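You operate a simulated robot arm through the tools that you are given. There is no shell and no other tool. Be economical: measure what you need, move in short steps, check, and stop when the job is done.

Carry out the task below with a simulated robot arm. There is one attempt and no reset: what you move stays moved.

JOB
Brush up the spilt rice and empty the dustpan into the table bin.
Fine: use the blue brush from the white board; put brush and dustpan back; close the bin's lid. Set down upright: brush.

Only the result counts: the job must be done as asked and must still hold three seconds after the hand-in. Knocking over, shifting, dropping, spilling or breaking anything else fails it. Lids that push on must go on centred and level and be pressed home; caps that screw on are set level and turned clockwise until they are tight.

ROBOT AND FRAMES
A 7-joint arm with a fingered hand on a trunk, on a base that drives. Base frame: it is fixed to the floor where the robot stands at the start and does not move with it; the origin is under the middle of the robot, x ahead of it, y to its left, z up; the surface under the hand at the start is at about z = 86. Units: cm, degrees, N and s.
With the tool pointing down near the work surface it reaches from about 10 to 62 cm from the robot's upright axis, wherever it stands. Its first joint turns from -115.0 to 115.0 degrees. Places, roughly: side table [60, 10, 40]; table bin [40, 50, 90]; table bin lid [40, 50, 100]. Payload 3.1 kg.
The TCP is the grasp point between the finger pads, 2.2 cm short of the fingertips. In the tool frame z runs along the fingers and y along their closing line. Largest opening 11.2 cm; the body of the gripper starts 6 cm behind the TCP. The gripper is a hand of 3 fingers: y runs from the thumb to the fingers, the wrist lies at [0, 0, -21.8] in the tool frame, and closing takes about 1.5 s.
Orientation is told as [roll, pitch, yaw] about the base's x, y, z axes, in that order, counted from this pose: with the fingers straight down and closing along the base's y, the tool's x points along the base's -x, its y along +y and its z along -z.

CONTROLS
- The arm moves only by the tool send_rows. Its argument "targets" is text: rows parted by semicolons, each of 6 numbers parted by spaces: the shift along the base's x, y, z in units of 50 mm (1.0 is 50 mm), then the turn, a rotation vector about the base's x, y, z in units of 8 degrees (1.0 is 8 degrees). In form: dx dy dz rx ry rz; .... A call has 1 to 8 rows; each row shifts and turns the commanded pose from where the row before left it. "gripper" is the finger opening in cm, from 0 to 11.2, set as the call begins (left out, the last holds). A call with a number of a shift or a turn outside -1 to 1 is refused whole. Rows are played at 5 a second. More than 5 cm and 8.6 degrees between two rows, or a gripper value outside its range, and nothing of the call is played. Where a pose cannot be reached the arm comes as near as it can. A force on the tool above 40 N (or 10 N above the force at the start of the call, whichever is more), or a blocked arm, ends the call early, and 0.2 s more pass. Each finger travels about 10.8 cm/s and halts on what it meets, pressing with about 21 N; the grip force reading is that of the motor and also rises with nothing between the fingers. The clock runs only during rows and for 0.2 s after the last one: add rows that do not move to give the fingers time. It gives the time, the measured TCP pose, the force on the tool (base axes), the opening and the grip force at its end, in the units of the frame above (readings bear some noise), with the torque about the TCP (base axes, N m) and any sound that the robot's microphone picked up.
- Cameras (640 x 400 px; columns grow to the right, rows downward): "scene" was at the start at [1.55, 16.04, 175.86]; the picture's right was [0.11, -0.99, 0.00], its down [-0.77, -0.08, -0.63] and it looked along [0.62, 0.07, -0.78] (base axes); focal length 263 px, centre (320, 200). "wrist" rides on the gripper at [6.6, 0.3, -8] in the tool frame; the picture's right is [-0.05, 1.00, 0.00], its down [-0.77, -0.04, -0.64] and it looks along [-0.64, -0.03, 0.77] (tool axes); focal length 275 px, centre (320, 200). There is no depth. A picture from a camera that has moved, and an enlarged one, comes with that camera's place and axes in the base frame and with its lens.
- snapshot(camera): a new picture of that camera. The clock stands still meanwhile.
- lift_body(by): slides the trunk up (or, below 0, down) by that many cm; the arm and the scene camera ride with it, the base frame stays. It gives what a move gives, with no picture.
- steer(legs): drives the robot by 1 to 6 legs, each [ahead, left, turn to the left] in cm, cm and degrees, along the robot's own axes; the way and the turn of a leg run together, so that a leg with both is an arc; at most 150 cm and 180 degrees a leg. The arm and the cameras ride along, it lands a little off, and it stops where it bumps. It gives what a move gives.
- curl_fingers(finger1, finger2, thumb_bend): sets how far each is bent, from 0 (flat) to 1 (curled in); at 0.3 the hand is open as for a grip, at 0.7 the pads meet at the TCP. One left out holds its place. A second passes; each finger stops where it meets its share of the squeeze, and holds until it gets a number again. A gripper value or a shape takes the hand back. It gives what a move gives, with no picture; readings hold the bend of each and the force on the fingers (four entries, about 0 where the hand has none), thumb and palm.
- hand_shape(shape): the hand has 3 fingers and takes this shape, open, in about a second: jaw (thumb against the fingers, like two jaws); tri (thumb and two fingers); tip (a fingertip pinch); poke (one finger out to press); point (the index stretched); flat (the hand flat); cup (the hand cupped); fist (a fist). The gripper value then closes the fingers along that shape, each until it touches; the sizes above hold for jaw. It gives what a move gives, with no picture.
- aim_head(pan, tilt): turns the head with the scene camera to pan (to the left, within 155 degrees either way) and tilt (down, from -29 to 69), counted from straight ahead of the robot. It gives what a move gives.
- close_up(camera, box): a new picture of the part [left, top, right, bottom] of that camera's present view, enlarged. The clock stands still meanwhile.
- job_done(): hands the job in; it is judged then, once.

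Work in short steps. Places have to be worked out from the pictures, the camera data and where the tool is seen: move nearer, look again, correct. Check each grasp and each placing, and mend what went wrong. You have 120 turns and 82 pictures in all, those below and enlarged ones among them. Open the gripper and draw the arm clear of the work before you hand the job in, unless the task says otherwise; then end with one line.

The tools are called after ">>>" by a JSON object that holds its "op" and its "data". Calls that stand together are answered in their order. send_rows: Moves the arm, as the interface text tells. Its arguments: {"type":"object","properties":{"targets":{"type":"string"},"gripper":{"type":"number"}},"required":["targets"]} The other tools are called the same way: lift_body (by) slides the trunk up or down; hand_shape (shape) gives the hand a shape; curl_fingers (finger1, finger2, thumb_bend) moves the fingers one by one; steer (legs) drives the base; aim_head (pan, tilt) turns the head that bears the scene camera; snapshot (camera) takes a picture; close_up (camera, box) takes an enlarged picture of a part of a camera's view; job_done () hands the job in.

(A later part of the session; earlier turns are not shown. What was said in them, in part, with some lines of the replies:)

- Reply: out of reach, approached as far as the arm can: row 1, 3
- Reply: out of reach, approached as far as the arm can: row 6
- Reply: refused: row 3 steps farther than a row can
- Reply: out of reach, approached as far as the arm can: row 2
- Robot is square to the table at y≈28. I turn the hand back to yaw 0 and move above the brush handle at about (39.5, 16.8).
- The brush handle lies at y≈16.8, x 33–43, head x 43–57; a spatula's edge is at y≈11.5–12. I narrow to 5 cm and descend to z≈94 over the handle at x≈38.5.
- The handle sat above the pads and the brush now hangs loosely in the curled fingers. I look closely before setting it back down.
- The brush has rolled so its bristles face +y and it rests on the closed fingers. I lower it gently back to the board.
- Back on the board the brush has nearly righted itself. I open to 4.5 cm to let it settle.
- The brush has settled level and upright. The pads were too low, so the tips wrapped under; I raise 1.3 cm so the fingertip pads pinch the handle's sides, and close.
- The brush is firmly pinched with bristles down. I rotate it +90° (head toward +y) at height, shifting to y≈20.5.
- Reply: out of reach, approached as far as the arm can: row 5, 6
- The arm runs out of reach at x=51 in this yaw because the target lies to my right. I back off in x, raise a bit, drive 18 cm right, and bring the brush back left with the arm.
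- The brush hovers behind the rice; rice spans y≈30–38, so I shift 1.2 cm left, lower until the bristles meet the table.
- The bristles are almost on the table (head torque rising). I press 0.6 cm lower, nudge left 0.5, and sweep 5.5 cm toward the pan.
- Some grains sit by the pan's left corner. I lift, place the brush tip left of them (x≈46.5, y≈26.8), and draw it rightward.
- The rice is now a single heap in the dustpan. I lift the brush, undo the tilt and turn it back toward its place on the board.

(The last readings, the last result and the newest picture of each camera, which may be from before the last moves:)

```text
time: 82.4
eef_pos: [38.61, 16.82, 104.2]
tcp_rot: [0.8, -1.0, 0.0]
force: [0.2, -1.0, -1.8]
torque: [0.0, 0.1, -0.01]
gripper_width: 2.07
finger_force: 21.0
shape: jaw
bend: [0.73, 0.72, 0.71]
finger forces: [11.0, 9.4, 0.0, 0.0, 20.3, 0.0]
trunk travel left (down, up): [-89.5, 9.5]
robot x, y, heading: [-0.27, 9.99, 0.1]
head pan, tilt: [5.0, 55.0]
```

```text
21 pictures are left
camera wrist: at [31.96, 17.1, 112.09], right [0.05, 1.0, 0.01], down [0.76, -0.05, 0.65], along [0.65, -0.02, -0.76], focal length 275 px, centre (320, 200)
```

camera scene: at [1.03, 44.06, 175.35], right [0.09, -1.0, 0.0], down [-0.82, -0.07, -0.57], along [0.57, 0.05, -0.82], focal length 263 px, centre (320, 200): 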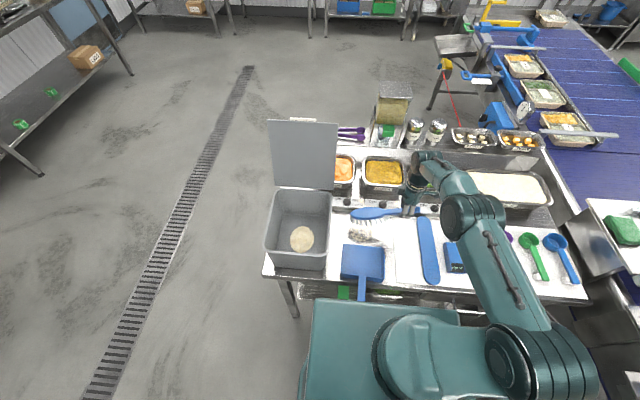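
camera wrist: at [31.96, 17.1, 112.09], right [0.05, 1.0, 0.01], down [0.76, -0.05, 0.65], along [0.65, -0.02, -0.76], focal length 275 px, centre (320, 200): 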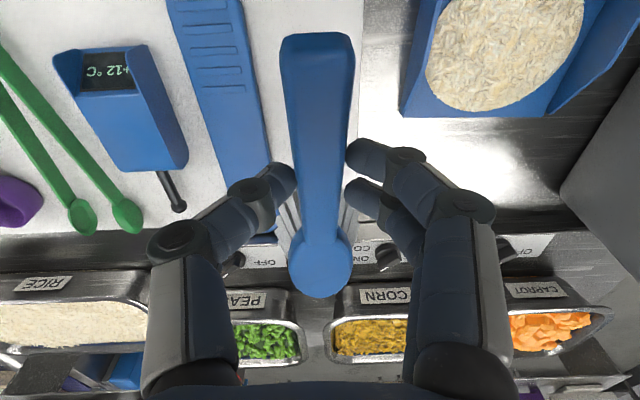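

All rice is in the pan. I lower the brush to its resting place (38.3, 16.75, 91.8) slowly, then release.

>>> {"op": "send_rows", "data": {"targets": "-0.04 0 -0.6 0 0 0;0 0 -0.6 0 0 0;0 0 -0.5 0 0 0;0 0 -0.4 0 0 0;0 0 -0.2 0 0 0;0 0 -0.15 0 0 0;0 0 -0.04 0 0 0;0 0 0 0 0 0"}}

>>> {"op": "send_rows", "data": {"targets": "0 0 0 0 0 0;0 0 0 0 0 0;0 0 0 0 0 0;0 0 0 0 0 0", "gripper": 4.5}}

>>> {"op": "snapshot", "data": {"camera": "wrist"}}

```text
time: 84.2
eef_pos: [38.59, 16.9, 91.69]
tcp_rot: [0.8, -0.8, 0.0]
force: [-0.6, -0.5, 3.4]
torque: [0.06, -0.19, 0.0]
gripper_width: 2.07
finger_force: 21.2
shape: jaw
bend: [0.73, 0.74, 0.71]
finger forces: [8.6, 12.3, 0.0, 0.0, 21.4, 0.0]
trunk travel left (down, up): [-89.5, 9.5]
robot x, y, heading: [0.01, 9.93, -0.1]
head pan, tilt: [5.0, 55.0]
```

```text
time: 85.2
eef_pos: [38.39, 16.99, 91.69]
tcp_rot: [0.8, -0.9, 0.0]
force: [-0.2, -0.2, -0.6]
torque: [0.01, -0.04, 0.05]
gripper_width: 4.48
finger_force: 0.1
shape: jaw
bend: [0.73, 0.73, 0.7]
finger forces: [0.0, 0.0, 0.0, 0.0, 0.0, 0.0]
trunk travel left (down, up): [-89.5, 9.5]
robot x, y, heading: [0.1, 10.0, 0.1]
head pan, tilt: [5.0, 55.0]
```

```text
20 pictures are left
camera wrist: at [31.76, 17.1, 99.61], right [0.05, 1.0, 0.01], down [0.76, -0.05, 0.65], along [0.65, -0.02, -0.76], focal length 275 px, centre (320, 200)
```

wrist: 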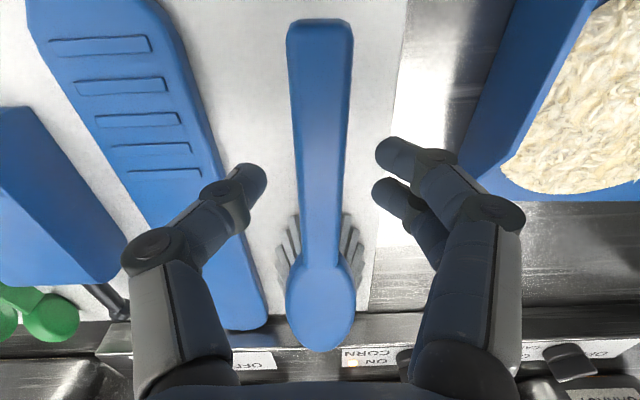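

Brush is back upright. Now I rise clear and move above the dustpan handle (about (27, 32.8)), opening to 6 cm.

>>> {"op": "send_rows", "data": {"targets": "0 0 0.5 0 0 0;0 0 0.8 0 0 0;0 0 0.8 0 0 0;0 0 0.8 0 0 0;-0.5 0.8 0 0 0 0;-0.5 0.8 0 0 0 0;-0.6 0.8 0 0 0 0;-0.6 0.75 0 0 0 0"}}

>>> {"op": "send_rows", "data": {"targets": "0 0 -0.6 0 0 0;0 0 -0.6 0 0 0;0 0 0 0 0 0", "gripper": 6}}

>>> {"op": "snapshot", "data": {"camera": "wrist"}}

>>> {"op": "snapshot", "data": {"camera": "scene"}}

```text
time: 87.0
eef_pos: [27.21, 32.89, 106.14]
tcp_rot: [0.7, -1.0, -0.1]
force: [-0.4, -0.1, 0.0]
torque: [0.0, -0.01, 0.0]
gripper_width: 4.43
finger_force: 0.0
shape: jaw
bend: [0.73, 0.73, 0.7]
finger forces: [0.0, 0.0, 0.0, 0.1, 0.1, 0.0]
trunk travel left (down, up): [-89.5, 9.5]
robot x, y, heading: [-0.08, 10.07, -0.1]
head pan, tilt: [5.0, 55.0]
```

```text
time: 87.8
eef_pos: [27.35, 32.71, 100.28]
tcp_rot: [0.7, -0.8, 0.1]
force: [-0.6, 0.6, -0.7]
torque: [0.02, 0.0, 0.03]
gripper_width: 5.95
finger_force: 0.1
shape: jaw
bend: [0.72, 0.72, 0.7]
finger forces: [0.1, 0.0, 0.0, 0.0, 0.0, 0.0]
trunk travel left (down, up): [-89.5, 9.5]
robot x, y, heading: [0.12, 10.32, -0.1]
head pan, tilt: [5.0, 55.0]
```

```text
19 pictures are left
camera wrist: at [20.67, 32.89, 108.14], right [0.05, 1.0, 0.01], down [0.76, -0.05, 0.65], along [0.65, -0.02, -0.76], focal length 275 px, centre (320, 200)
```

wrist: 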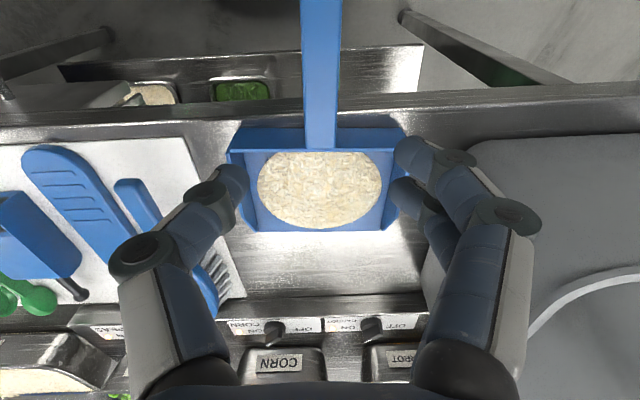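

```text
18 pictures are left
camera scene: at [1.03, 26.08, 175.35], right [0.09, -1.0, 0.0], down [-0.82, -0.07, -0.57], along [0.57, 0.05, -0.82], focal length 263 px, centre (320, 200)
```

scene: 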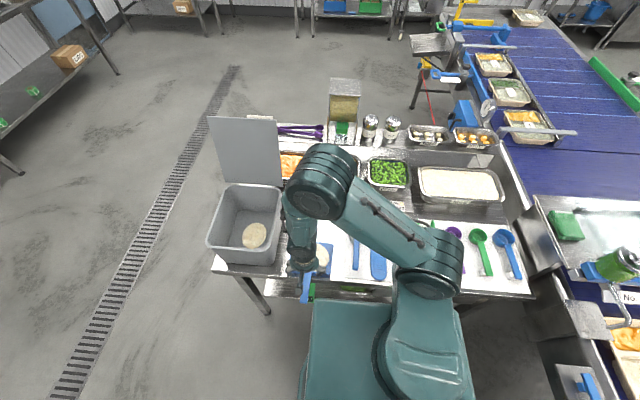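

The handle lies at y≈32.75, joining the pan at x≈30, top at z≈88.5. I descend to z≈89.7 and pinch it at x≈27.3.

>>> {"op": "send_rows", "data": {"targets": "0 0 -0.6 0 0 0;0 0 -0.6 0 0 0;0 0 -0.5 0 0 0;0 0 -0.42 0 0 0;0 0 0 0 0 0"}}

>>> {"op": "send_rows", "data": {"targets": "0 0 0 0 0 0;0 0 0 0 0 0;0 0 0 0 0 0;0 0 0 0 0 0;0 0 0 0 0 0;0 0 0 0 0 0;0 0 0 0 0 0", "gripper": 0}}

>>> {"op": "snapshot", "data": {"camera": "wrist"}}

```text
time: 89.0
eef_pos: [27.44, 32.75, 89.62]
tcp_rot: [0.8, -0.9, 0.1]
force: [0.3, 0.3, -0.1]
torque: [0.0, 0.02, 0.02]
gripper_width: 5.93
finger_force: 0.0
shape: jaw
bend: [0.72, 0.72, 0.7]
finger forces: [0.0, 0.1, 0.0, 0.1, 0.0, 0.0]
trunk travel left (down, up): [-89.5, 9.5]
robot x, y, heading: [-0.19, 10.16, -0.1]
head pan, tilt: [5.0, 55.0]
```

```text
time: 90.6
eef_pos: [27.45, 32.62, 89.82]
tcp_rot: [0.6, -1.0, 0.0]
force: [0.0, 0.9, -0.4]
torque: [-0.01, 0.0, 0.0]
gripper_width: 0.02
finger_force: 20.6
shape: jaw
bend: [0.71, 0.71, 0.75]
finger forces: [1.8, 2.3, 0.0, 0.0, 4.0, 0.0]
trunk travel left (down, up): [-89.5, 9.5]
robot x, y, heading: [0.15, 10.07, -0.1]
head pan, tilt: [5.0, 55.0]
```

```text
17 pictures are left
camera wrist: at [20.75, 32.9, 97.61], right [0.05, 1.0, 0.01], down [0.76, -0.05, 0.65], along [0.65, -0.02, -0.76], focal length 275 px, centre (320, 200)
```

wrist: 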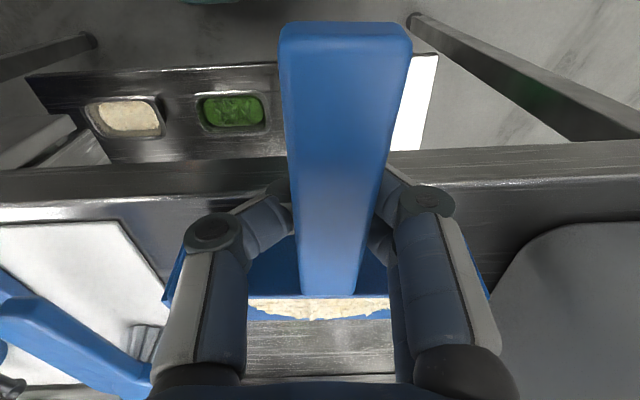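

The handle sits higher than estimated and the tips wrapped under it. I reopen, raise 2.6 cm, and pinch again.

>>> {"op": "send_rows", "data": {"targets": "0 0 0 0 0 0;0 0 0 0 0 0;0 0 0 0 0 0;0 0 0.26 0 0 0;0 0 0.26 0 0 0;0 0 0 0 0 0", "gripper": 6}}

>>> {"op": "send_rows", "data": {"targets": "0 0 0 0 0 0;0 0 0 0 0 0;0 0 0 0 0 0;0 0 0 0 0 0;0 0 0 0 0 0;0 0 0 0 0 0;0 0 0 0 0 0", "gripper": 0}}

```text
time: 92.0
eef_pos: [27.42, 32.57, 92.22]
tcp_rot: [0.8, -0.9, -0.1]
force: [-0.4, -0.3, 1.0]
torque: [0.02, -0.01, -0.01]
gripper_width: 5.95
finger_force: 0.1
shape: jaw
bend: [0.72, 0.72, 0.7]
finger forces: [0.0, 0.0, 0.0, 0.0, 0.0, 0.0]
trunk travel left (down, up): [-89.5, 9.5]
robot x, y, heading: [-0.15, 10.11, 0.0]
head pan, tilt: [5.0, 55.0]
```

```text
time: 93.6
eef_pos: [27.45, 32.6, 92.35]
tcp_rot: [0.7, -0.9, -0.1]
force: [0.0, 0.1, -0.3]
torque: [0.01, 0.02, 0.01]
gripper_width: 0.01
finger_force: 20.7
shape: jaw
bend: [0.66, 0.66, 0.67]
finger forces: [0.0, 0.0, 0.0, 0.0, 0.0, 0.0]
trunk travel left (down, up): [-89.5, 9.5]
robot x, y, heading: [0.36, 10.44, 0.1]
head pan, tilt: [5.0, 55.0]
```

Now the fingers closed with no contact force; I look.

>>> {"op": "snapshot", "data": {"camera": "wrist"}}

```text
16 pictures are left
camera wrist: at [20.72, 32.82, 100.19], right [0.05, 1.0, 0.01], down [0.76, -0.05, 0.65], along [0.65, -0.02, -0.76], focal length 275 px, centre (320, 200)
```

wrist: 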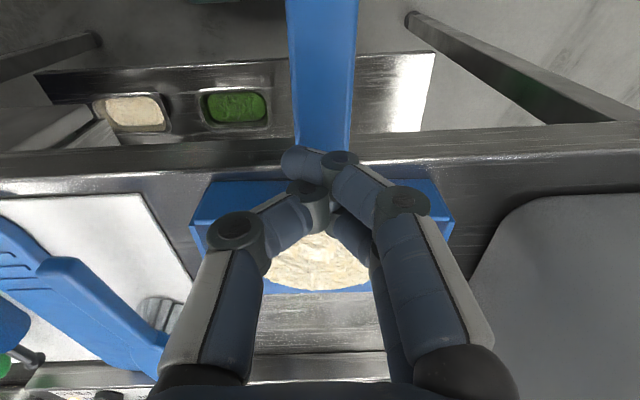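

The fingers closed just above the handle (its top ≈ 89). I reopen, lower 1.7 cm to z≈90.6, and pinch.

>>> {"op": "send_rows", "data": {"targets": "0 0 0 0 0 0;0 0 0 0 0 0;0 0 0 0 0 0;0 0.02 -0.17 0 0 0;0 0 -0.17 0 0 0;0 0 0 0 0 0", "gripper": 6}}

>>> {"op": "send_rows", "data": {"targets": "0 0 0 0 0 0;0 0 0 0 0 0;0 0 0 0 0 0;0 0 0 0 0 0;0 0 0 0 0 0;0 0 0 0 0 0;0 0 0 0 0 0", "gripper": 0}}

```text
time: 95.0
eef_pos: [27.44, 32.8, 90.62]
tcp_rot: [0.9, -1.0, 0.0]
force: [-0.4, 0.2, 0.1]
torque: [-0.02, -0.01, 0.01]
gripper_width: 5.96
finger_force: 0.0
shape: jaw
bend: [0.72, 0.72, 0.7]
finger forces: [0.0, 0.0, 0.0, 0.1, 0.0, 0.0]
trunk travel left (down, up): [-89.5, 9.5]
robot x, y, heading: [-0.33, 10.21, 0.0]
head pan, tilt: [5.0, 55.0]
```

```text
time: 96.6
eef_pos: [27.42, 32.8, 90.52]
tcp_rot: [0.8, -0.8, 0.0]
force: [0.7, -0.2, 0.6]
torque: [0.0, 0.01, -0.01]
gripper_width: 1.88
finger_force: 20.9
shape: jaw
bend: [0.73, 0.73, 0.7]
finger forces: [9.5, 9.4, 0.0, 0.1, 19.0, 0.0]
trunk travel left (down, up): [-89.5, 9.5]
robot x, y, heading: [-0.08, 10.0, 0.0]
head pan, tilt: [5.0, 55.0]
```

Good pinch (1.9 cm, 19 N each side). Rest reference: TCP (27.4, 32.8, 90.5). I tilt the mouth up ~12° while lifting a few cm, then check for slip.

>>> {"op": "send_rows", "data": {"targets": "0 0 0.04 0 -0.5 0;0 0 0.04 0 -0.5 0;0 0 0.1 0 -0.5 0;0 0 0.2 0 0 0;0 0 0.3 0 0 0;0 0 0 0 0 0"}}

>>> {"op": "snapshot", "data": {"camera": "wrist"}}

```text
time: 98.0
eef_pos: [27.59, 32.72, 93.91]
tcp_rot: [0.8, -12.9, 0.0]
force: [-0.6, 0.3, -0.4]
torque: [-0.01, 0.08, -0.01]
gripper_width: 1.87
finger_force: 20.8
shape: jaw
bend: [0.73, 0.73, 0.7]
finger forces: [10.3, 9.0, 0.0, 0.0, 19.3, 0.1]
trunk travel left (down, up): [-89.5, 9.5]
robot x, y, heading: [-0.16, 10.3, 0.1]
head pan, tilt: [5.0, 55.0]
```

```text
15 pictures are left
camera wrist: at [19.25, 32.9, 100.29], right [0.04, 1.0, 0.02], down [0.61, -0.05, 0.79], along [0.79, -0.02, -0.61], focal length 275 px, centre (320, 200)
```

wrist: 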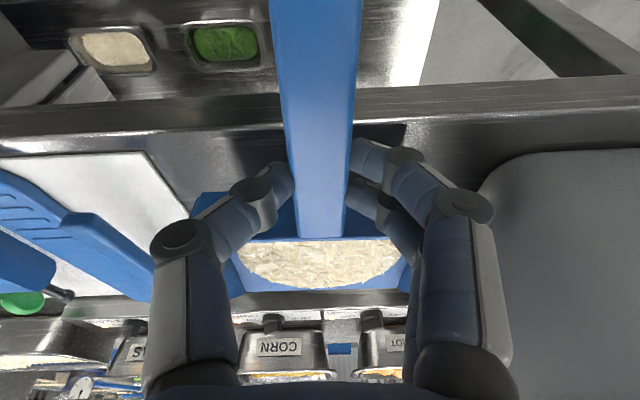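

The pan is light (torque 0.08 N·m) and held with its mouth up. I lift it to z≈115 and check.

>>> {"op": "send_rows", "data": {"targets": "0 0 0.4 0 0 0;0 0 0.6 0 0 0;0 0 0.6 0 0 0;0 0 0.7 0 0 0;0 0 0.7 0 0 0;0 0 0.7 0 0 0;0 0 0.6 0 0 0;0 0 0 0 0 0"}}

>>> {"op": "snapshot", "data": {"camera": "scene"}}

```text
time: 99.8
eef_pos: [27.49, 32.65, 115.35]
tcp_rot: [0.8, -12.9, -0.1]
force: [0.8, -0.1, -0.8]
torque: [0.03, 0.09, 0.0]
gripper_width: 1.86
finger_force: 21.0
shape: jaw
bend: [0.73, 0.72, 0.7]
finger forces: [10.2, 8.9, 0.0, 0.1, 19.3, 0.1]
trunk travel left (down, up): [-89.5, 9.5]
robot x, y, heading: [0.06, 10.15, 0.2]
head pan, tilt: [5.0, 55.0]
```

```text
14 pictures are left
camera scene: at [1.05, 26.1, 175.35], right [0.09, -1.0, 0.0], down [-0.82, -0.07, -0.57], along [0.57, 0.05, -0.82], focal length 263 px, centre (320, 200)
```

scene: 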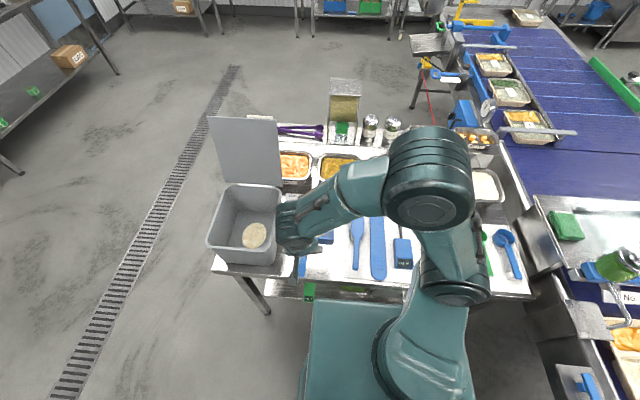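

The pan is held level above the table. I drive 18 cm left, then yaw +90° so the mouth points to +y, moving toward (44.5, 42) beside the bin's centre line.

>>> {"op": "steer", "data": {"legs": [[0, 18, 0]]}}

>>> {"op": "send_rows", "data": {"targets": "0 -0.2 0.1 0 0 1;0 -0.2 0.1 0 0 1;0 -0.2 0.1 0 0 1;0 -0.2 0.1 0 0 1;0.2 -0.2 0.1 0 0 1;0.3 -0.2 0 0 0 1;0.4 -0.2 0 0 0 1;0.4 -0.2 0 0 0 1"}}

>>> {"op": "send_rows", "data": {"targets": "0.5 -0.1 0 0 0 1;0.5 0 0 0 0 1;0.5 0 0 0 0 1;0.5 0 0 0 0 0.25;0 0 0 0 0 0"}}

>>> {"op": "snapshot", "data": {"camera": "wrist"}}

```text
time: 101.3
eef_pos: [27.45, 50.75, 115.3]
tcp_rot: [0.8, -13.0, 0.1]
force: [0.6, 0.2, -1.2]
torque: [-0.03, 0.11, 0.04]
gripper_width: 1.89
finger_force: 20.6
shape: jaw
bend: [0.73, 0.72, 0.7]
finger forces: [10.4, 9.0, 0.1, 0.0, 19.3, 0.1]
trunk travel left (down, up): [-89.5, 9.5]
robot x, y, heading: [-0.18, 28.2, 0.1]
head pan, tilt: [5.0, 55.0]
```

```text
time: 103.1
eef_pos: [34.05, 42.59, 117.91]
tcp_rot: [0.9, -12.9, 63.9]
force: [0.2, -0.5, -0.9]
torque: [-0.1, 0.04, 0.02]
gripper_width: 1.86
finger_force: 21.1
shape: jaw
bend: [0.73, 0.72, 0.7]
finger forces: [10.1, 9.0, 0.0, 0.0, 19.2, 0.1]
trunk travel left (down, up): [-89.5, 9.5]
robot x, y, heading: [-0.0, 28.22, 0.1]
head pan, tilt: [5.0, 55.0]
```

```text
time: 104.3
eef_pos: [43.9, 42.12, 117.8]
tcp_rot: [0.9, -12.9, 90.2]
force: [-0.5, -0.4, -1.2]
torque: [-0.09, 0.01, 0.0]
gripper_width: 1.87
finger_force: 21.0
shape: jaw
bend: [0.73, 0.72, 0.7]
finger forces: [10.2, 9.1, 0.0, 0.1, 19.3, 0.0]
trunk travel left (down, up): [-89.5, 9.5]
robot x, y, heading: [-0.16, 28.44, 0.1]
head pan, tilt: [5.0, 55.0]
```

```text
13 pictures are left
camera wrist: at [43.74, 33.93, 124.2], right [-1.0, 0.04, 0.02], down [0.04, 0.61, 0.79], along [0.02, 0.79, -0.61], focal length 275 px, centre (320, 200)
```

wrist: 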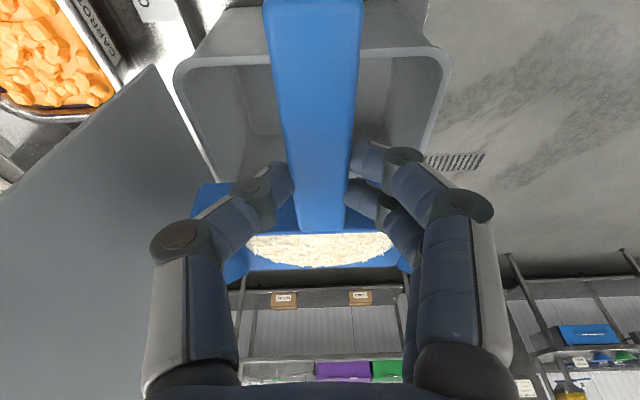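

The pan is centred over the bin with the mouth toward +y. I tip the mouth down slowly in place.

>>> {"op": "send_rows", "data": {"targets": "0 -0.1 0 -0.7 0 0;0 -0.1 0 -0.7 0 0;0 -0.1 0 -0.7 0 0;0 -0.1 0 -0.7 0 0;0 0 0 -0.8 0 0;0 0 0 -0.8 0 0;0 0 0 -0.9 0 0;0 0 0 -0.9 0 0"}}

>>> {"op": "send_rows", "data": {"targets": "0 0.1 0 -0.9 0 0;0 0.1 0 -0.9 0 0;0 0.1 0 -0.9 0 0;0 0 0 0 0 0;0 0 0 0 0 0;0 0 0 0 0 0"}}

>>> {"op": "aim_head", "data": {"pan": 30, "tilt": 50}}

>>> {"op": "snapshot", "data": {"camera": "scene"}}

```text
time: 106.1
eef_pos: [43.96, 40.34, 117.91]
tcp_rot: [0.8, 36.8, 89.9]
force: [0.6, -0.7, -1.8]
torque: [-0.03, 0.0, 0.02]
gripper_width: 1.86
finger_force: 21.1
shape: jaw
bend: [0.73, 0.72, 0.7]
finger forces: [9.8, 9.3, 0.0, 0.0, 19.0, 0.0]
trunk travel left (down, up): [-89.5, 9.5]
robot x, y, heading: [-0.13, 28.22, 0.1]
head pan, tilt: [5.0, 55.0]
```

```text
time: 107.5
eef_pos: [43.79, 41.56, 117.94]
tcp_rot: [0.8, 58.3, 90.1]
force: [-0.1, -0.5, 2.3]
torque: [0.01, 0.02, 0.01]
gripper_width: 1.86
finger_force: 21.6
shape: jaw
bend: [0.73, 0.73, 0.7]
finger forces: [9.3, 11.3, 0.0, 0.1, 20.6, 0.0]
trunk travel left (down, up): [-89.5, 9.5]
robot x, y, heading: [0.26, 28.21, 0.0]
head pan, tilt: [5.0, 55.0]
```

```text
time: 108.4
eef_pos: [43.94, 41.75, 117.85]
tcp_rot: [0.9, 58.3, 90.1]
force: [0.4, 0.0, 2.1]
torque: [0.05, 0.05, 0.0]
gripper_width: 1.87
finger_force: 21.0
shape: jaw
bend: [0.73, 0.73, 0.7]
finger forces: [9.3, 11.4, 0.1, 0.1, 20.5, 0.0]
trunk travel left (down, up): [-89.5, 9.5]
robot x, y, heading: [0.09, 28.05, 0.0]
head pan, tilt: [30.0, 50.0]
```

```text
12 pictures are left
camera scene: at [0.46, 47.21, 176.0], right [0.5, -0.87, 0.0], down [-0.66, -0.38, -0.64], along [0.56, 0.32, -0.77], focal length 263 px, centre (320, 200)
```

scene: 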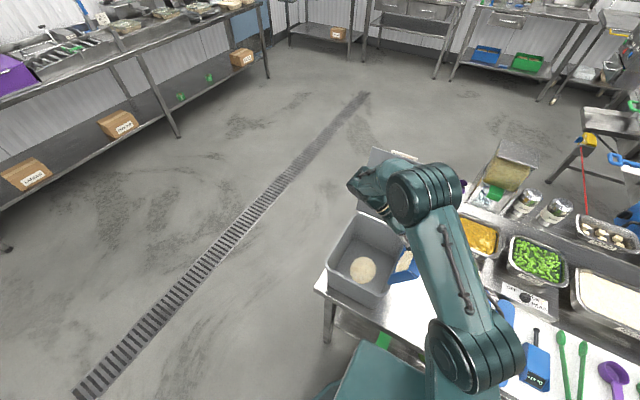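

A slight upward force; I zoom on the pan and bin.

>>> {"op": "close_up", "data": {"camera": "scene", "box": [310, 140, 470, 320]}}

```text
2.22 times, centred on (390, 230) of scene
camera zoom: at [0.46, 47.21, 176.0], right [0.5, -0.87, 0.0], down [-0.66, -0.38, -0.64], along [0.56, 0.32, -0.77], focal length 584 px, centre (164, 133)
```

zoom: 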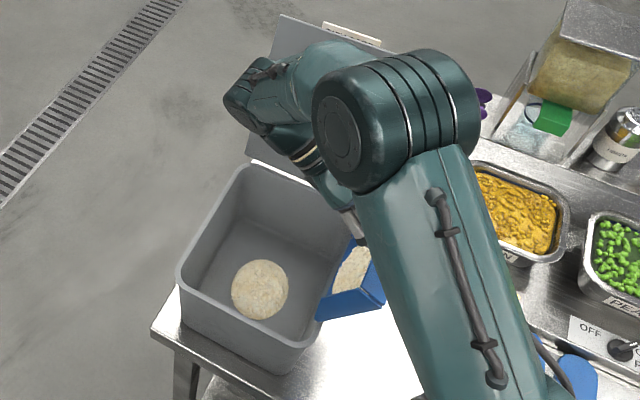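

The rice is still in the pan, which seems to touch the bin's right rim. I raise 3 cm, move 5 cm further over the bin, and tip 16° more.

>>> {"op": "send_rows", "data": {"targets": "0 0 0.3 0 0 0;0 0.1 0.3 0 0 0;0 0.4 0 0 0 0;0 0.5 0 0 0 0;0 0 0 -0.7 0 0;0 0 0 -0.7 0 0;0 0 0 -0.6 0 0;0 0 0 0 0 0"}}

>>> {"op": "close_up", "data": {"camera": "scene", "box": [310, 140, 470, 320]}}

```text
time: 110.2
eef_pos: [43.98, 46.71, 120.84]
tcp_rot: [1.0, 74.3, 90.1]
force: [0.0, 0.0, -0.8]
torque: [0.03, 0.02, 0.01]
gripper_width: 1.88
finger_force: 20.8
shape: jaw
bend: [0.73, 0.73, 0.7]
finger forces: [9.9, 10.5, 0.0, 0.1, 20.2, 0.0]
trunk travel left (down, up): [-89.5, 9.5]
robot x, y, heading: [0.11, 28.4, 0.0]
head pan, tilt: [30.0, 50.0]
```

```text
2.22 times, centred on (390, 230) of scene
camera zoom: at [0.51, 47.2, 176.0], right [0.5, -0.87, 0.0], down [-0.66, -0.38, -0.64], along [0.56, 0.32, -0.77], focal length 584 px, centre (164, 133)
```

zoom: 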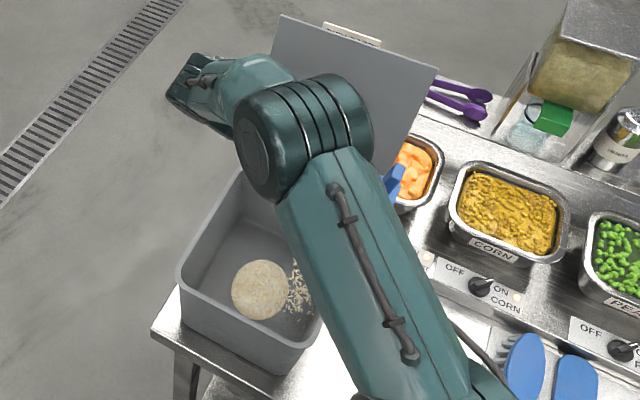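

Grains are now in the bin. I wait a second and check via the wrist camera that the pan is empty.

>>> {"op": "send_rows", "data": {"targets": "0 0 0 -0.5 0 0;0 0 0 0 0 0;0 0 0 0 0 0;0 0 0 0 0 0;0 0 0 0.5 0 0;0 0 0 0 0 0"}}

>>> {"op": "snapshot", "data": {"camera": "wrist"}}

```text
time: 111.6
eef_pos: [44.06, 46.67, 120.95]
tcp_rot: [1.0, 74.3, 90.2]
force: [0.5, -0.6, -1.1]
torque: [0.06, 0.03, 0.02]
gripper_width: 1.86
finger_force: 21.2
shape: jaw
bend: [0.73, 0.73, 0.7]
finger forces: [9.9, 10.4, 0.0, 0.0, 20.4, 0.0]
trunk travel left (down, up): [-89.5, 9.5]
robot x, y, heading: [-0.28, 28.26, -0.2]
head pan, tilt: [30.0, 50.0]
```

```text
9 pictures are left
camera wrist: at [43.81, 52.68, 129.37], right [-1.0, 0.03, -0.04], down [0.04, 0.82, -0.57], along [0.02, -0.57, -0.82], focal length 275 px, centre (320, 200)
```

wrist: 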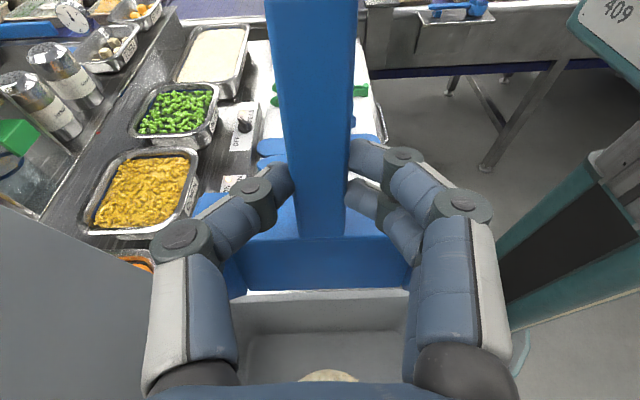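

The grip on the pan is unchanged. I level the pan again and yaw it back, retracing the path.

>>> {"op": "send_rows", "data": {"targets": "0 0 0 1 0 0;0 0 0 1 0 0;0 -0.1 0 1 0 0;0 -0.2 0 1 0 0;0 -0.2 0 1 0 0;0 -0.2 0 1 0 0;0 -0.1 0 1 0 0;0 0 0 1 0 0"}}

>>> {"op": "send_rows", "data": {"targets": "0 0 0 1 0 0;0 0 0 0.4 0 0;-0.5 0 0 0 0 -0.25;-0.5 0 0 0 0 -1;-0.5 0 0 0 0 -1;-0.5 0.1 0 0 0 -1;-0.4 0.2 0 0 0 -1;-0.4 0.2 0 0 0 -1"}}

>>> {"op": "send_rows", "data": {"targets": "-0.3 0.2 0 0 0 -1;-0.2 0.2 0 0 0 -1;0 0.2 0 0 0 -1;0 0.2 0 0 0 -1;0 0.2 0 0 0 -1;0 0.2 0 0 0 -1;0 0 0 0 0 0"}}

>>> {"op": "steer", "data": {"legs": [[0, -18, 0]]}}

```text
time: 113.4
eef_pos: [43.84, 42.53, 120.9]
tcp_rot: [0.9, 10.1, 90.0]
force: [0.0, -0.5, -1.7]
torque: [-0.05, 0.02, -0.01]
gripper_width: 1.85
finger_force: 20.7
shape: jaw
bend: [0.73, 0.72, 0.7]
finger forces: [10.1, 9.7, 0.0, 0.0, 19.9, 0.0]
trunk travel left (down, up): [-89.5, 9.5]
robot x, y, heading: [-0.77, 28.16, 0.0]
head pan, tilt: [30.0, 50.0]
```

```text
time: 115.2
eef_pos: [29.84, 45.31, 120.91]
tcp_rot: [0.8, -0.9, 47.9]
force: [-0.1, 0.1, -1.1]
torque: [-0.08, 0.05, 0.02]
gripper_width: 1.89
finger_force: 21.1
shape: jaw
bend: [0.73, 0.72, 0.7]
finger forces: [10.0, 9.7, 0.1, 0.1, 19.8, 0.0]
trunk travel left (down, up): [-89.5, 9.5]
robot x, y, heading: [0.05, 28.35, -0.2]
head pan, tilt: [30.0, 50.0]
```

```text
time: 116.8
eef_pos: [27.38, 51.2, 120.88]
tcp_rot: [0.7, -0.9, -0.1]
force: [1.0, -0.4, -1.7]
torque: [-0.03, 0.07, 0.01]
gripper_width: 1.85
finger_force: 21.3
shape: jaw
bend: [0.73, 0.72, 0.7]
finger forces: [10.2, 9.6, 0.0, 0.0, 19.8, 0.0]
trunk travel left (down, up): [-89.5, 9.5]
robot x, y, heading: [-0.4, 28.39, 0.3]
head pan, tilt: [30.0, 50.0]
```

```text
time: 118.3
eef_pos: [27.45, 33.08, 121.0]
tcp_rot: [0.7, -0.9, 0.1]
force: [-0.1, -0.3, -1.9]
torque: [-0.01, 0.08, -0.01]
gripper_width: 1.91
finger_force: 20.3
shape: jaw
bend: [0.73, 0.72, 0.7]
finger forces: [10.2, 9.6, 0.0, 0.0, 19.8, 0.0]
trunk travel left (down, up): [-89.5, 9.5]
robot x, y, heading: [-0.31, 10.13, 0.4]
head pan, tilt: [30.0, 50.0]
```

I'm back over the pan's place. I lower to z≈96 and look.

>>> {"op": "send_rows", "data": {"targets": "0 -0.05 -0.8 0 0 0;0 0 -0.8 0 0 0;0 0 -0.8 0 0 0;0 0 -0.8 0 0 0;0 0 -0.8 0 0 0;0 0 -0.8 0 0 0;0 0 -0.2 0 0 0;0 0 0 0 0 0"}}

>>> {"op": "snapshot", "data": {"camera": "wrist"}}

```text
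time: 120.1
eef_pos: [27.57, 32.83, 95.9]
tcp_rot: [0.8, -1.0, -0.1]
force: [0.3, 0.5, -1.3]
torque: [0.02, 0.07, 0.02]
gripper_width: 1.87
finger_force: 20.7
shape: jaw
bend: [0.73, 0.72, 0.7]
finger forces: [10.0, 9.1, 0.1, 0.0, 19.0, 0.0]
trunk travel left (down, up): [-89.5, 9.5]
robot x, y, heading: [-0.36, 10.07, 0.3]
head pan, tilt: [30.0, 50.0]
```

```text
8 pictures are left
camera wrist: at [20.71, 33.11, 103.76], right [0.05, 1.0, 0.02], down [0.76, -0.04, 0.65], along [0.65, -0.02, -0.76], focal length 275 px, centre (320, 200)
```

wrist: 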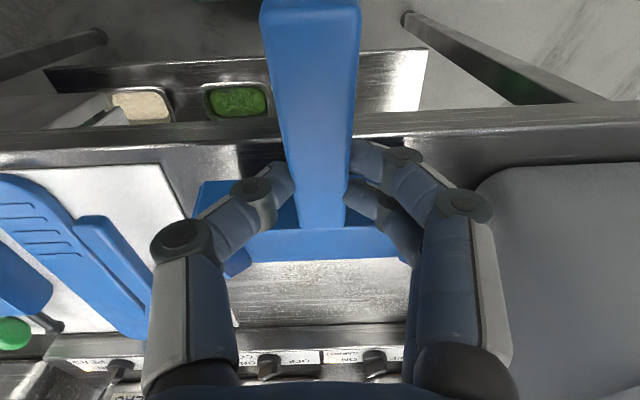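

The pan's front droops ~14° in the grip. I tilt the hand back by 14° to level the pan, then lower to just above the table.

>>> {"op": "send_rows", "data": {"targets": "0 0 0 0 -0.6 0;0 0 0 0 -0.6 0;-0.1 0 0 0 -0.55 0;0 0 -0.3 0 0 0;0 0 -0.3 0 0 0;0 0 -0.2 0 0 0;0 0 0 0 0 0"}}

>>> {"op": "snapshot", "data": {"camera": "wrist"}}

```text
time: 121.7
eef_pos: [26.96, 32.88, 91.88]
tcp_rot: [0.8, -14.9, 0.1]
force: [0.7, 0.0, -1.2]
torque: [-0.02, 0.08, 0.0]
gripper_width: 1.88
finger_force: 21.1
shape: jaw
bend: [0.73, 0.72, 0.7]
finger forces: [10.0, 9.1, 0.1, 0.0, 19.1, 0.0]
trunk travel left (down, up): [-89.5, 9.5]
robot x, y, heading: [-0.07, 10.34, 0.1]
head pan, tilt: [30.0, 50.0]
```

```text
7 pictures are left
camera wrist: at [18.53, 33.05, 97.85], right [0.04, 1.0, 0.03], down [0.58, -0.04, 0.81], along [0.81, -0.02, -0.58], focal length 275 px, centre (320, 200)
```

wrist: 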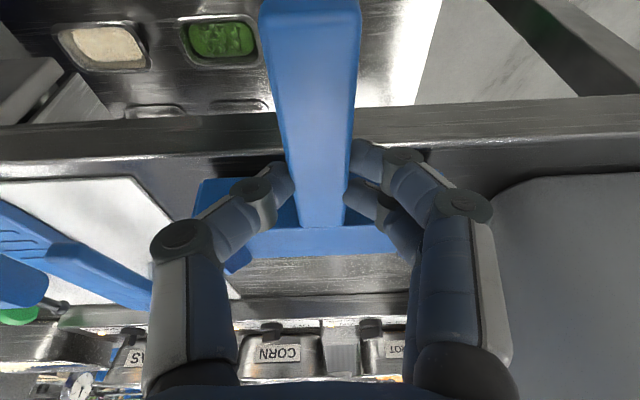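

The pan looks level now with the lip ~1.4 cm above the table. I lower to rest and release.

>>> {"op": "send_rows", "data": {"targets": "0 0 -0.1 0 0 0;0 0 -0.1 0 0 0;0 0 -0.08 0 0 0;0 0 0 0 0 0"}}

>>> {"op": "send_rows", "data": {"targets": "0 0 0 0 0 0;0 0 0 0 0 0;0 0 0 0 0 0;0 0 0 0 0 0", "gripper": 5}}

```text
time: 122.7
eef_pos: [26.92, 32.82, 90.51]
tcp_rot: [0.7, -14.9, 0.2]
force: [-0.8, -0.3, 1.3]
torque: [-0.02, 0.0, -0.01]
gripper_width: 1.86
finger_force: 20.8
shape: jaw
bend: [0.73, 0.72, 0.7]
finger forces: [9.8, 9.2, 0.0, 0.0, 19.5, 0.0]
trunk travel left (down, up): [-89.5, 9.5]
robot x, y, heading: [-0.5, 9.95, 0.3]
head pan, tilt: [30.0, 50.0]
```

```text
time: 123.7
eef_pos: [27.0, 32.9, 90.53]
tcp_rot: [0.8, -14.8, 0.0]
force: [0.8, -0.2, -0.2]
torque: [-0.01, -0.01, -0.01]
gripper_width: 4.92
finger_force: 0.2
shape: jaw
bend: [0.73, 0.73, 0.7]
finger forces: [0.0, 0.0, 0.0, 0.0, 0.0, 0.1]
trunk travel left (down, up): [-89.5, 9.5]
robot x, y, heading: [-0.2, 9.96, 0.1]
head pan, tilt: [30.0, 50.0]
```

Pan is back on the table. I rise straight up, level the hand, drive left again and yaw +90° for closing the lid.

>>> {"op": "send_rows", "data": {"targets": "0 0 0.5 0 0 0;0 0 0.8 0 0 0;0 0 0.9 0 0 0;0 0 0.9 0 0 0;0 0 0.9 0 0.3 0;0 0 0.9 0 0 0;0 0 0.9 0 0 0;0 0 0.9 0 0 0"}}

>>> {"op": "steer", "data": {"legs": [[0, 21, 0]]}}

>>> {"op": "send_rows", "data": {"targets": "0 0 0.5 0 0 1;0 0 0.4 0 0 1;0 0 0 0 0 1;0.2 -0.2 0 0 0 1;0.3 -0.2 0 0 0 1;0.4 -0.2 0 0 0 1;0.4 -0.2 0 0 0 1;0.4 -0.2 0 0 0 1", "gripper": 8}}

>>> {"op": "send_rows", "data": {"targets": "0.5 -0.2 0 0 0 1;0.5 -0.2 0 0 0 1;0.5 0 0 0 0 1;0.5 0 0 0 0 0.25;0 0 0 0 0 0"}}

>>> {"op": "snapshot", "data": {"camera": "scene"}}

```text
time: 125.5
eef_pos: [26.89, 32.9, 124.14]
tcp_rot: [0.7, -12.4, 0.2]
force: [0.2, 0.1, 0.6]
torque: [-0.03, -0.04, 0.0]
gripper_width: 4.94
finger_force: 0.1
shape: jaw
bend: [0.73, 0.73, 0.7]
finger forces: [0.0, 0.0, 0.1, 0.0, 0.0, 0.1]
trunk travel left (down, up): [-89.5, 9.5]
robot x, y, heading: [-0.04, 10.04, -0.3]
head pan, tilt: [30.0, 50.0]
```

```text
time: 127.1
eef_pos: [26.82, 53.79, 124.15]
tcp_rot: [0.8, -12.5, 0.1]
force: [-0.5, 0.8, 0.2]
torque: [0.02, -0.01, 0.02]
gripper_width: 4.93
finger_force: 0.1
shape: jaw
bend: [0.73, 0.73, 0.7]
finger forces: [0.0, 0.0, 0.0, 0.0, 0.0, 0.0]
trunk travel left (down, up): [-89.5, 9.5]
robot x, y, heading: [-0.39, 31.08, 0.1]
head pan, tilt: [30.0, 50.0]
```

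```text
time: 128.9
eef_pos: [35.54, 48.84, 128.75]
tcp_rot: [0.8, -12.5, 64.2]
force: [0.6, -0.1, 0.7]
torque: [-0.02, -0.02, 0.02]
gripper_width: 7.95
finger_force: 0.1
shape: jaw
bend: [0.66, 0.66, 0.63]
finger forces: [0.0, 0.1, 0.0, 0.0, 0.1, 0.1]
trunk travel left (down, up): [-89.5, 9.5]
robot x, y, heading: [-0.35, 30.67, 0.0]
head pan, tilt: [30.0, 50.0]
```

```text
time: 130.1
eef_pos: [45.39, 46.78, 128.58]
tcp_rot: [0.7, -12.5, 90.1]
force: [-0.9, 0.3, -0.8]
torque: [0.01, -0.03, -0.02]
gripper_width: 7.97
finger_force: 0.0
shape: jaw
bend: [0.66, 0.66, 0.63]
finger forces: [0.0, 0.0, 0.1, 0.0, 0.0, 0.1]
trunk travel left (down, up): [-89.5, 9.5]
robot x, y, heading: [-0.4, 31.04, 0.3]
head pan, tilt: [30.0, 50.0]
```

```text
6 pictures are left
camera scene: at [0.36, 50.02, 176.01], right [0.5, -0.86, 0.0], down [-0.66, -0.38, -0.64], along [0.56, 0.32, -0.77], focal length 263 px, centre (320, 200)
```

scene: 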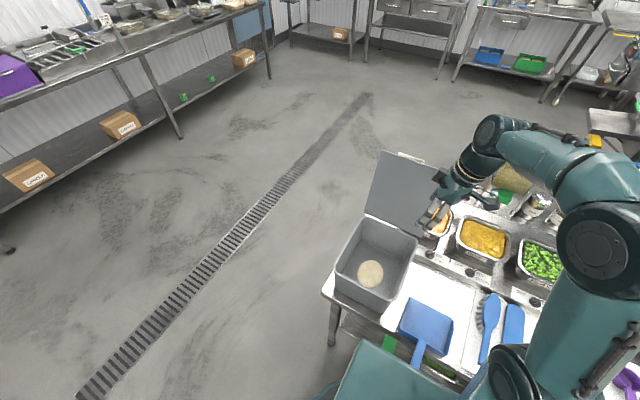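

Pan and brush are in place, bin open with lid ~102°. I straighten the hand, tilt 20° forward, and move so the thumb passes over the lid's top edge.

>>> {"op": "send_rows", "data": {"targets": "0 0 0.1 -0.52 -0.8 0;0 0 0.1 -0.52 -0.8 0;0 0 0.1 -0.52 -0.8 0;0.7 0 0 0 0 0;0.8 0 0 0 0 0;0.8 0 0 0 0 0;0.6 0 0 0 0 0;0 0 0 0 0 0"}}

>>> {"op": "snapshot", "data": {"camera": "wrist"}}

```text
time: 131.9
eef_pos: [59.97, 46.82, 130.18]
tcp_rot: [-18.4, 0.3, 92.1]
force: [0.1, 0.0, 0.4]
torque: [-0.01, -0.01, 0.0]
gripper_width: 7.97
finger_force: 0.0
shape: jaw
bend: [0.66, 0.66, 0.63]
finger forces: [0.0, 0.0, 0.0, 0.0, 0.1, 0.0]
trunk travel left (down, up): [-89.5, 9.5]
robot x, y, heading: [-0.19, 30.99, 0.3]
head pan, tilt: [30.0, 50.0]
```

```text
5 pictures are left
camera wrist: at [57.35, 40.19, 137.66], right [-0.95, 0.01, -0.31], down [-0.19, 0.77, 0.61], along [0.25, 0.64, -0.73], focal length 275 px, centre (320, 200)
```

wrist: 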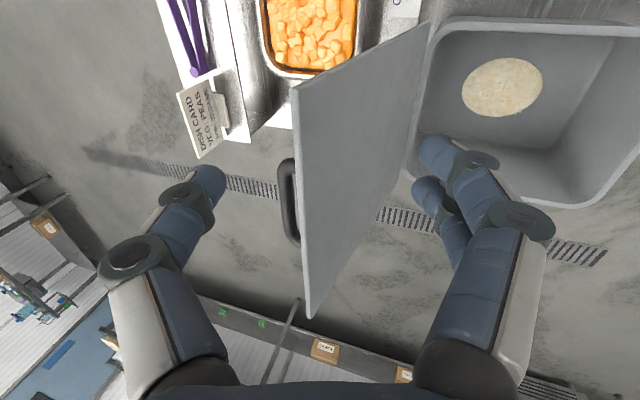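

The lid's edge is between thumb and fingers. I lower 5 cm, shift 1.2 cm, and narrow the cage to 4 cm around the lid plate.

>>> {"op": "send_rows", "data": {"targets": "0 0 -0.5 0 0 0;0 0 -0.5 0 0 0;0.2 0 0 0 0 0;0 0 0 0 0 0"}}

>>> {"op": "send_rows", "data": {"targets": "0 0 0 0 0 0;0 0 0 0 0 0;0 0 0 0 0 0;0 0 0 0 0 0", "gripper": 4}}

>>> {"op": "send_rows", "data": {"targets": "-0.35 0 0.04 0 -0.3 0;-0.35 0 0.04 0 -0.3 0;-0.35 0 0.02 0 -0.3 0;-0.44 0 -0.04 0 -0.35 0;-0.44 0 -0.04 0 -0.35 0;0 0 0 0 0 0"}}

>>> {"op": "snapshot", "data": {"camera": "wrist"}}

```text
time: 132.9
eef_pos: [60.96, 46.91, 125.09]
tcp_rot: [-18.2, 0.4, 92.2]
force: [-0.4, 0.7, 1.2]
torque: [0.01, 0.01, -0.01]
gripper_width: 7.98
finger_force: 0.0
shape: jaw
bend: [0.66, 0.66, 0.63]
finger forces: [0.0, 0.0, 0.1, 0.1, 0.1, 0.0]
trunk travel left (down, up): [-89.5, 9.5]
robot x, y, heading: [0.21, 30.59, 0.4]
head pan, tilt: [30.0, 50.0]
```

```text
time: 133.9
eef_pos: [60.83, 46.81, 125.06]
tcp_rot: [-18.2, 0.5, 92.1]
force: [-0.7, -0.4, 0.0]
torque: [-0.01, -0.05, 0.01]
gripper_width: 4.05
finger_force: 0.1
shape: jaw
bend: [0.73, 0.73, 0.7]
finger forces: [0.1, 0.0, 0.0, 0.0, 0.1, 0.0]
trunk travel left (down, up): [-89.5, 9.5]
robot x, y, heading: [0.01, 30.78, -0.1]
head pan, tilt: [30.0, 50.0]
```

```text
time: 135.3
eef_pos: [51.12, 46.92, 125.1]
tcp_rot: [-31.0, 1.0, 92.0]
force: [0.2, -0.1, 0.2]
torque: [-0.01, 0.02, 0.01]
gripper_width: 4.03
finger_force: 0.0
shape: jaw
bend: [0.73, 0.73, 0.7]
finger forces: [0.0, 0.0, 0.1, 0.1, 0.0, 0.0]
trunk travel left (down, up): [-89.5, 9.5]
robot x, y, heading: [-0.35, 31.07, 0.0]
head pan, tilt: [30.0, 50.0]
```

```text
4 pictures are left
camera wrist: at [47.05, 40.25, 131.91], right [-0.86, 0.01, -0.52], down [-0.32, 0.77, 0.55], along [0.4, 0.64, -0.66], focal length 275 px, centre (320, 200)
```

wrist: 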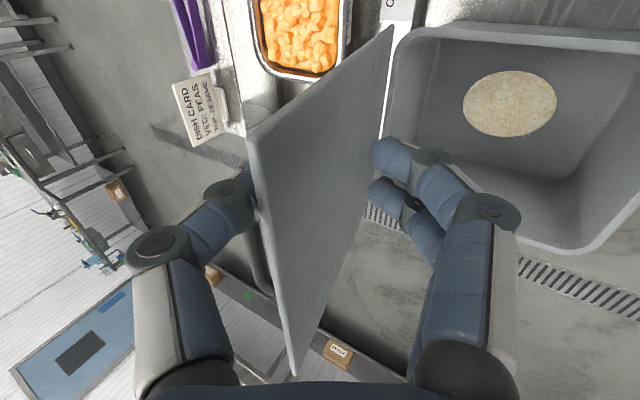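

The thumb pushes the lid and it follows without dropping (≈80° now). I continue down the arc to about 45°.

>>> {"op": "send_rows", "data": {"targets": "-0.43 0 -0.11 0 -0.25 0;-0.43 0 -0.11 0 -0.25 0;-0.4 0 -0.19 0 -0.25 0;-0.4 0 -0.19 0 -0.25 0;-0.36 0 -0.26 0 -0.25 0;-0.36 0 -0.26 0 -0.25 0;-0.15 0 -0.15 0 -0.2 0;0 0 0 0 0 0"}}

>>> {"op": "snapshot", "data": {"camera": "wrist"}}

```text
time: 137.1
eef_pos: [38.58, 46.77, 118.91]
tcp_rot: [-44.6, 1.3, 91.7]
force: [-0.2, 0.3, 0.8]
torque: [-0.03, 0.03, -0.07]
gripper_width: 4.1
finger_force: 0.0
shape: jaw
bend: [0.73, 0.73, 0.7]
finger forces: [0.0, 0.1, 0.0, 0.0, 0.1, 0.1]
trunk travel left (down, up): [-89.5, 9.5]
robot x, y, heading: [0.18, 31.2, 0.2]
head pan, tilt: [30.0, 50.0]
```

```text
3 pictures are left
camera wrist: at [32.95, 40.19, 124.49], right [-0.71, 0.01, -0.7], down [-0.44, 0.77, 0.46], along [0.54, 0.64, -0.54], focal length 275 px, centre (320, 200)
```

wrist: 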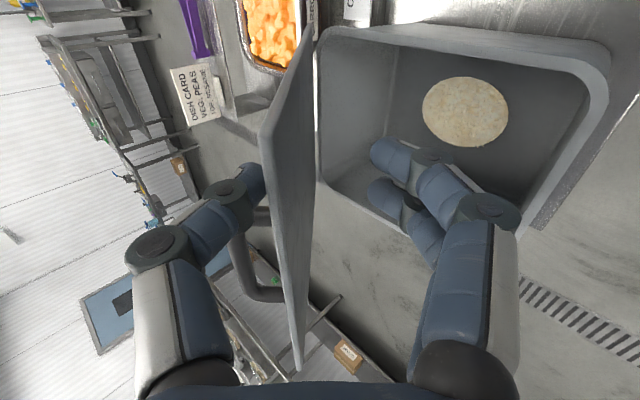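

The lid stays against the thumb at ~50° and doesn't fall by itself. I bring it to about 30°, then draw the hand back out along the tool axis.

>>> {"op": "send_rows", "data": {"targets": "-0.28 0 -0.25 0 -0.25 0;-0.28 0 -0.27 0 -0.25 0;-0.28 0 -0.35 0 -0.25 0;-0.26 0 -0.37 0 -0.25 0;0 0 0 0 0 0"}}

>>> {"op": "send_rows", "data": {"targets": "-0.4 0 0.28 0 0 0;-0.4 0 0.28 0 0 0;-0.4 0 0.28 0 0 0;0 0 0.8 0 0.5 0;0 0 0.8 0 0.6 0;0 0 0.3 0 0.8 0;0 0 0 0 0.8 0;0 0 0 0 0.8 0"}}

>>> {"op": "snapshot", "data": {"camera": "wrist"}}

```text
time: 138.3
eef_pos: [32.96, 46.74, 112.57]
tcp_rot: [-52.6, 1.5, 91.5]
force: [-0.2, -0.3, -1.0]
torque: [-0.02, -0.05, 0.01]
gripper_width: 4.07
finger_force: 0.0
shape: jaw
bend: [0.73, 0.73, 0.7]
finger forces: [0.1, 0.1, 0.0, 0.0, 0.1, 0.0]
trunk travel left (down, up): [-89.5, 9.5]
robot x, y, heading: [-0.11, 31.02, -0.0]
head pan, tilt: [30.0, 50.0]
```

```text
time: 140.1
eef_pos: [27.04, 46.84, 126.39]
tcp_rot: [-24.5, 0.7, 92.0]
force: [0.7, -0.2, -0.1]
torque: [-0.01, -0.02, 0.01]
gripper_width: 4.03
finger_force: 0.1
shape: jaw
bend: [0.73, 0.73, 0.7]
finger forces: [0.1, 0.1, 0.0, 0.1, 0.1, 0.0]
trunk travel left (down, up): [-89.5, 9.5]
robot x, y, heading: [-0.18, 30.83, -0.2]
head pan, tilt: [30.0, 50.0]
```

```text
2 pictures are left
camera wrist: at [23.73, 40.22, 133.54], right [-0.91, 0.01, -0.41], down [-0.26, 0.77, 0.59], along [0.32, 0.64, -0.7], focal length 275 px, centre (320, 200)
```

wrist: 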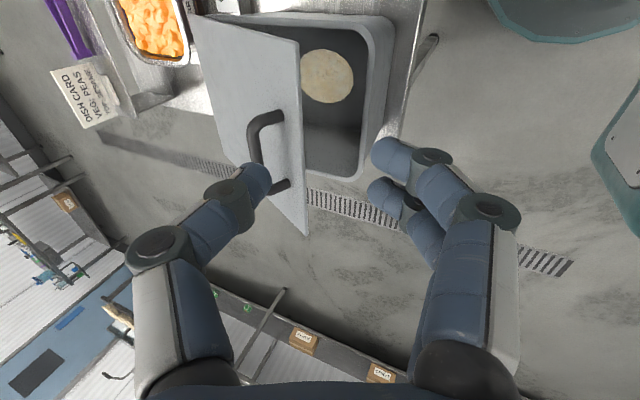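

The lid stays at ~29°. I close the fingers, straighten the hand, move above the lid's front part clear of the handle, and press it down.

>>> {"op": "send_rows", "data": {"targets": "0.2 0 0 0 0.8 0;0.4 -0.05 0 0 0.8 0;0.6 -0.05 0 0 0.8 0;0.8 0 -0.2 0 0.6 0;0 0 -0.4 0 0 0;0 0 0 0 0 0", "gripper": 0}}

>>> {"op": "send_rows", "data": {"targets": "0 0 -0.5 0 0 0;0 0 -0.5 0 0 0;0 0 -0.5 0 0 0;0 0 -0.5 0 0 0;0 0 -0.5 0 0 0;0 0 -0.4 0 0 0;0 0 -0.2 0 0 0;0 0 -0.15 0 0 0"}}

```text
time: 141.5
eef_pos: [37.02, 46.38, 123.4]
tcp_rot: [-0.6, -0.3, 92.1]
force: [-0.2, 0.4, -0.7]
torque: [0.01, 0.0, 0.01]
gripper_width: 0.03
finger_force: 20.6
shape: jaw
bend: [0.66, 0.66, 0.67]
finger forces: [0.0, 0.0, 0.1, 0.1, 0.0, 0.1]
trunk travel left (down, up): [-89.5, 9.5]
robot x, y, heading: [-0.38, 31.06, 0.0]
head pan, tilt: [30.0, 50.0]
```

```text
time: 143.3
eef_pos: [37.06, 46.35, 107.11]
tcp_rot: [-0.5, -0.2, 92.2]
force: [0.9, -0.2, -0.2]
torque: [0.01, -0.02, -0.01]
gripper_width: 0.0
finger_force: 21.7
shape: jaw
bend: [0.66, 0.66, 0.74]
finger forces: [0.0, 0.0, 0.1, 0.0, 0.0, 0.1]
trunk travel left (down, up): [-89.5, 9.5]
robot x, y, heading: [0.05, 30.71, -0.1]
head pan, tilt: [30.0, 50.0]
```

No resistance yet at z≈107; I press on slowly until the lid seats.

>>> {"op": "send_rows", "data": {"targets": "0 0 -0.15 0 0 0;0 0 -0.15 0 0 0;0 0 -0.15 0 0 0;0 0 -0.1 0 0 0;0 0 -0.1 0 0 0;0 0 -0.1 0 0 0;0 0 0 0 0 0"}}

```text
time: 144.9
eef_pos: [36.91, 46.38, 103.45]
tcp_rot: [-0.8, -0.3, 92.1]
force: [3.2, 0.7, 21.7]
torque: [-0.04, 0.01, 0.07]
gripper_width: 0.03
finger_force: 20.7
shape: jaw
bend: [0.69, 0.68, 0.75]
finger forces: [0.1, 0.0, 0.0, 0.0, 28.5, 0.1]
trunk travel left (down, up): [-89.5, 9.5]
robot x, y, heading: [-0.4, 30.81, 0.1]
head pan, tilt: [30.0, 50.0]
```

Force is now 22 N at the expected height, so the lid is seated. I rise clear, open the hand, and retreat before a last look.

>>> {"op": "send_rows", "data": {"targets": "0 0 0.4 0 0 0;0 0 0.8 0 0 0;0 0 0.9 0 0 0;0 0 0.9 0 0 0;0 0 0.9 0 0 0;-0.4 -0.3 0.7 0 0 0;-0.4 -0.3 0.7 0 0 0;0 0 0 0 0 0"}}

>>> {"op": "send_rows", "data": {"targets": "0 0 0.5 0 0 0;0 0 0 0 0 0;0 0 0 0 0 0", "gripper": 11.2}}

>>> {"op": "aim_head", "data": {"pan": 12, "tilt": 55}}

>>> {"op": "snapshot", "data": {"camera": "scene"}}

```text
time: 146.7
eef_pos: [33.13, 43.39, 129.88]
tcp_rot: [-0.6, -0.2, 92.1]
force: [0.4, 0.0, -0.4]
torque: [0.01, 0.04, -0.04]
gripper_width: 0.0
finger_force: 21.2
shape: jaw
bend: [0.67, 0.67, 0.75]
finger forces: [0.0, 0.1, 0.1, 0.1, 0.0, 0.0]
trunk travel left (down, up): [-89.5, 9.5]
robot x, y, heading: [-0.32, 31.08, 0.0]
head pan, tilt: [30.0, 50.0]
```

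```text
time: 147.5
eef_pos: [33.08, 43.28, 132.31]
tcp_rot: [-0.6, -0.2, 92.2]
force: [0.4, 0.2, 0.4]
torque: [-0.02, 0.0, -0.02]
gripper_width: 11.2
finger_force: 0.1
shape: jaw
bend: [0.3, 0.3, 0.3]
finger forces: [0.0, 0.0, 0.0, 0.1, 0.0, 0.0]
trunk travel left (down, up): [-89.5, 9.5]
robot x, y, heading: [-0.21, 30.99, 0.1]
head pan, tilt: [30.0, 50.0]
```

```text
time: 148.3
eef_pos: [33.07, 43.4, 132.3]
tcp_rot: [-0.7, -0.2, 92.1]
force: [0.2, -0.2, 0.2]
torque: [0.02, -0.01, 0.01]
gripper_width: 11.2
finger_force: 0.1
shape: jaw
bend: [0.3, 0.3, 0.3]
finger forces: [0.1, 0.0, 0.0, 0.0, 0.0, 0.0]
trunk travel left (down, up): [-89.5, 9.5]
robot x, y, heading: [-0.25, 31.12, 0.1]
head pan, tilt: [12.0, 55.0]
```

```text
1 pictures are left
camera scene: at [0.85, 47.73, 175.35], right [0.21, -0.98, 0.0], down [-0.8, -0.17, -0.57], along [0.56, 0.12, -0.82], focal length 263 px, centre (320, 200)
```

scene: 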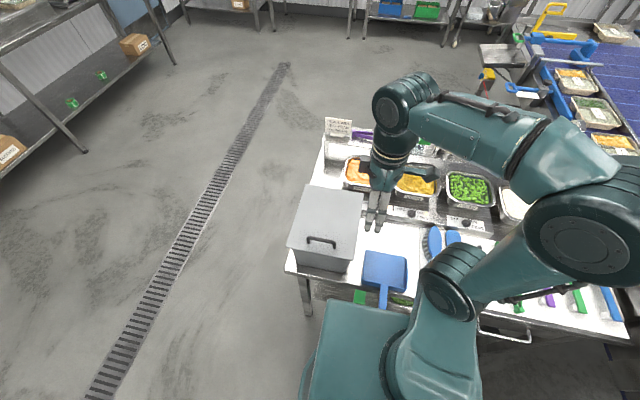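

The lid is shut, pan and brush are in place. I use the last picture to check the table for stray rice and the pan's state.

>>> {"op": "close_up", "data": {"camera": "scene", "box": [280, 180, 480, 310]}}

```text
3.08 times, centred on (380, 245) of scene
camera zoom: at [0.85, 47.73, 175.35], right [0.21, -0.98, 0.0], down [-0.8, -0.17, -0.57], along [0.56, 0.12, -0.82], focal length 808 px, centre (135, 62)
```

zoom: 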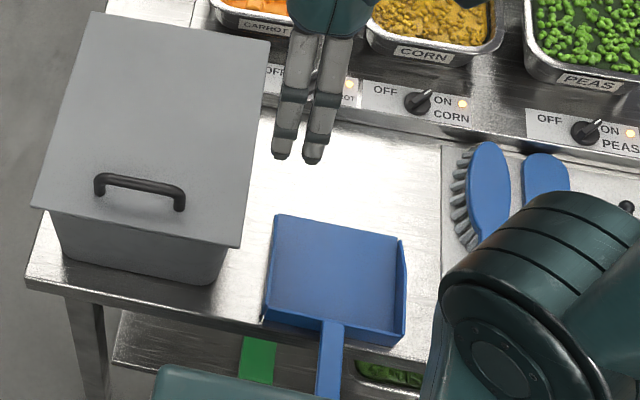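

The table is clean, the pan is empty and in place, the brush is upright on the board and the lid is closed, so I hand the job in.

>>> {"op": "job_done", "data": {}}

```text
The job is handed in.
```

The spilt rice is swept up and emptied into the table bin. The brush is back upright on the white board, the empty dustpan is back in its place, and the bin's lid is closed.
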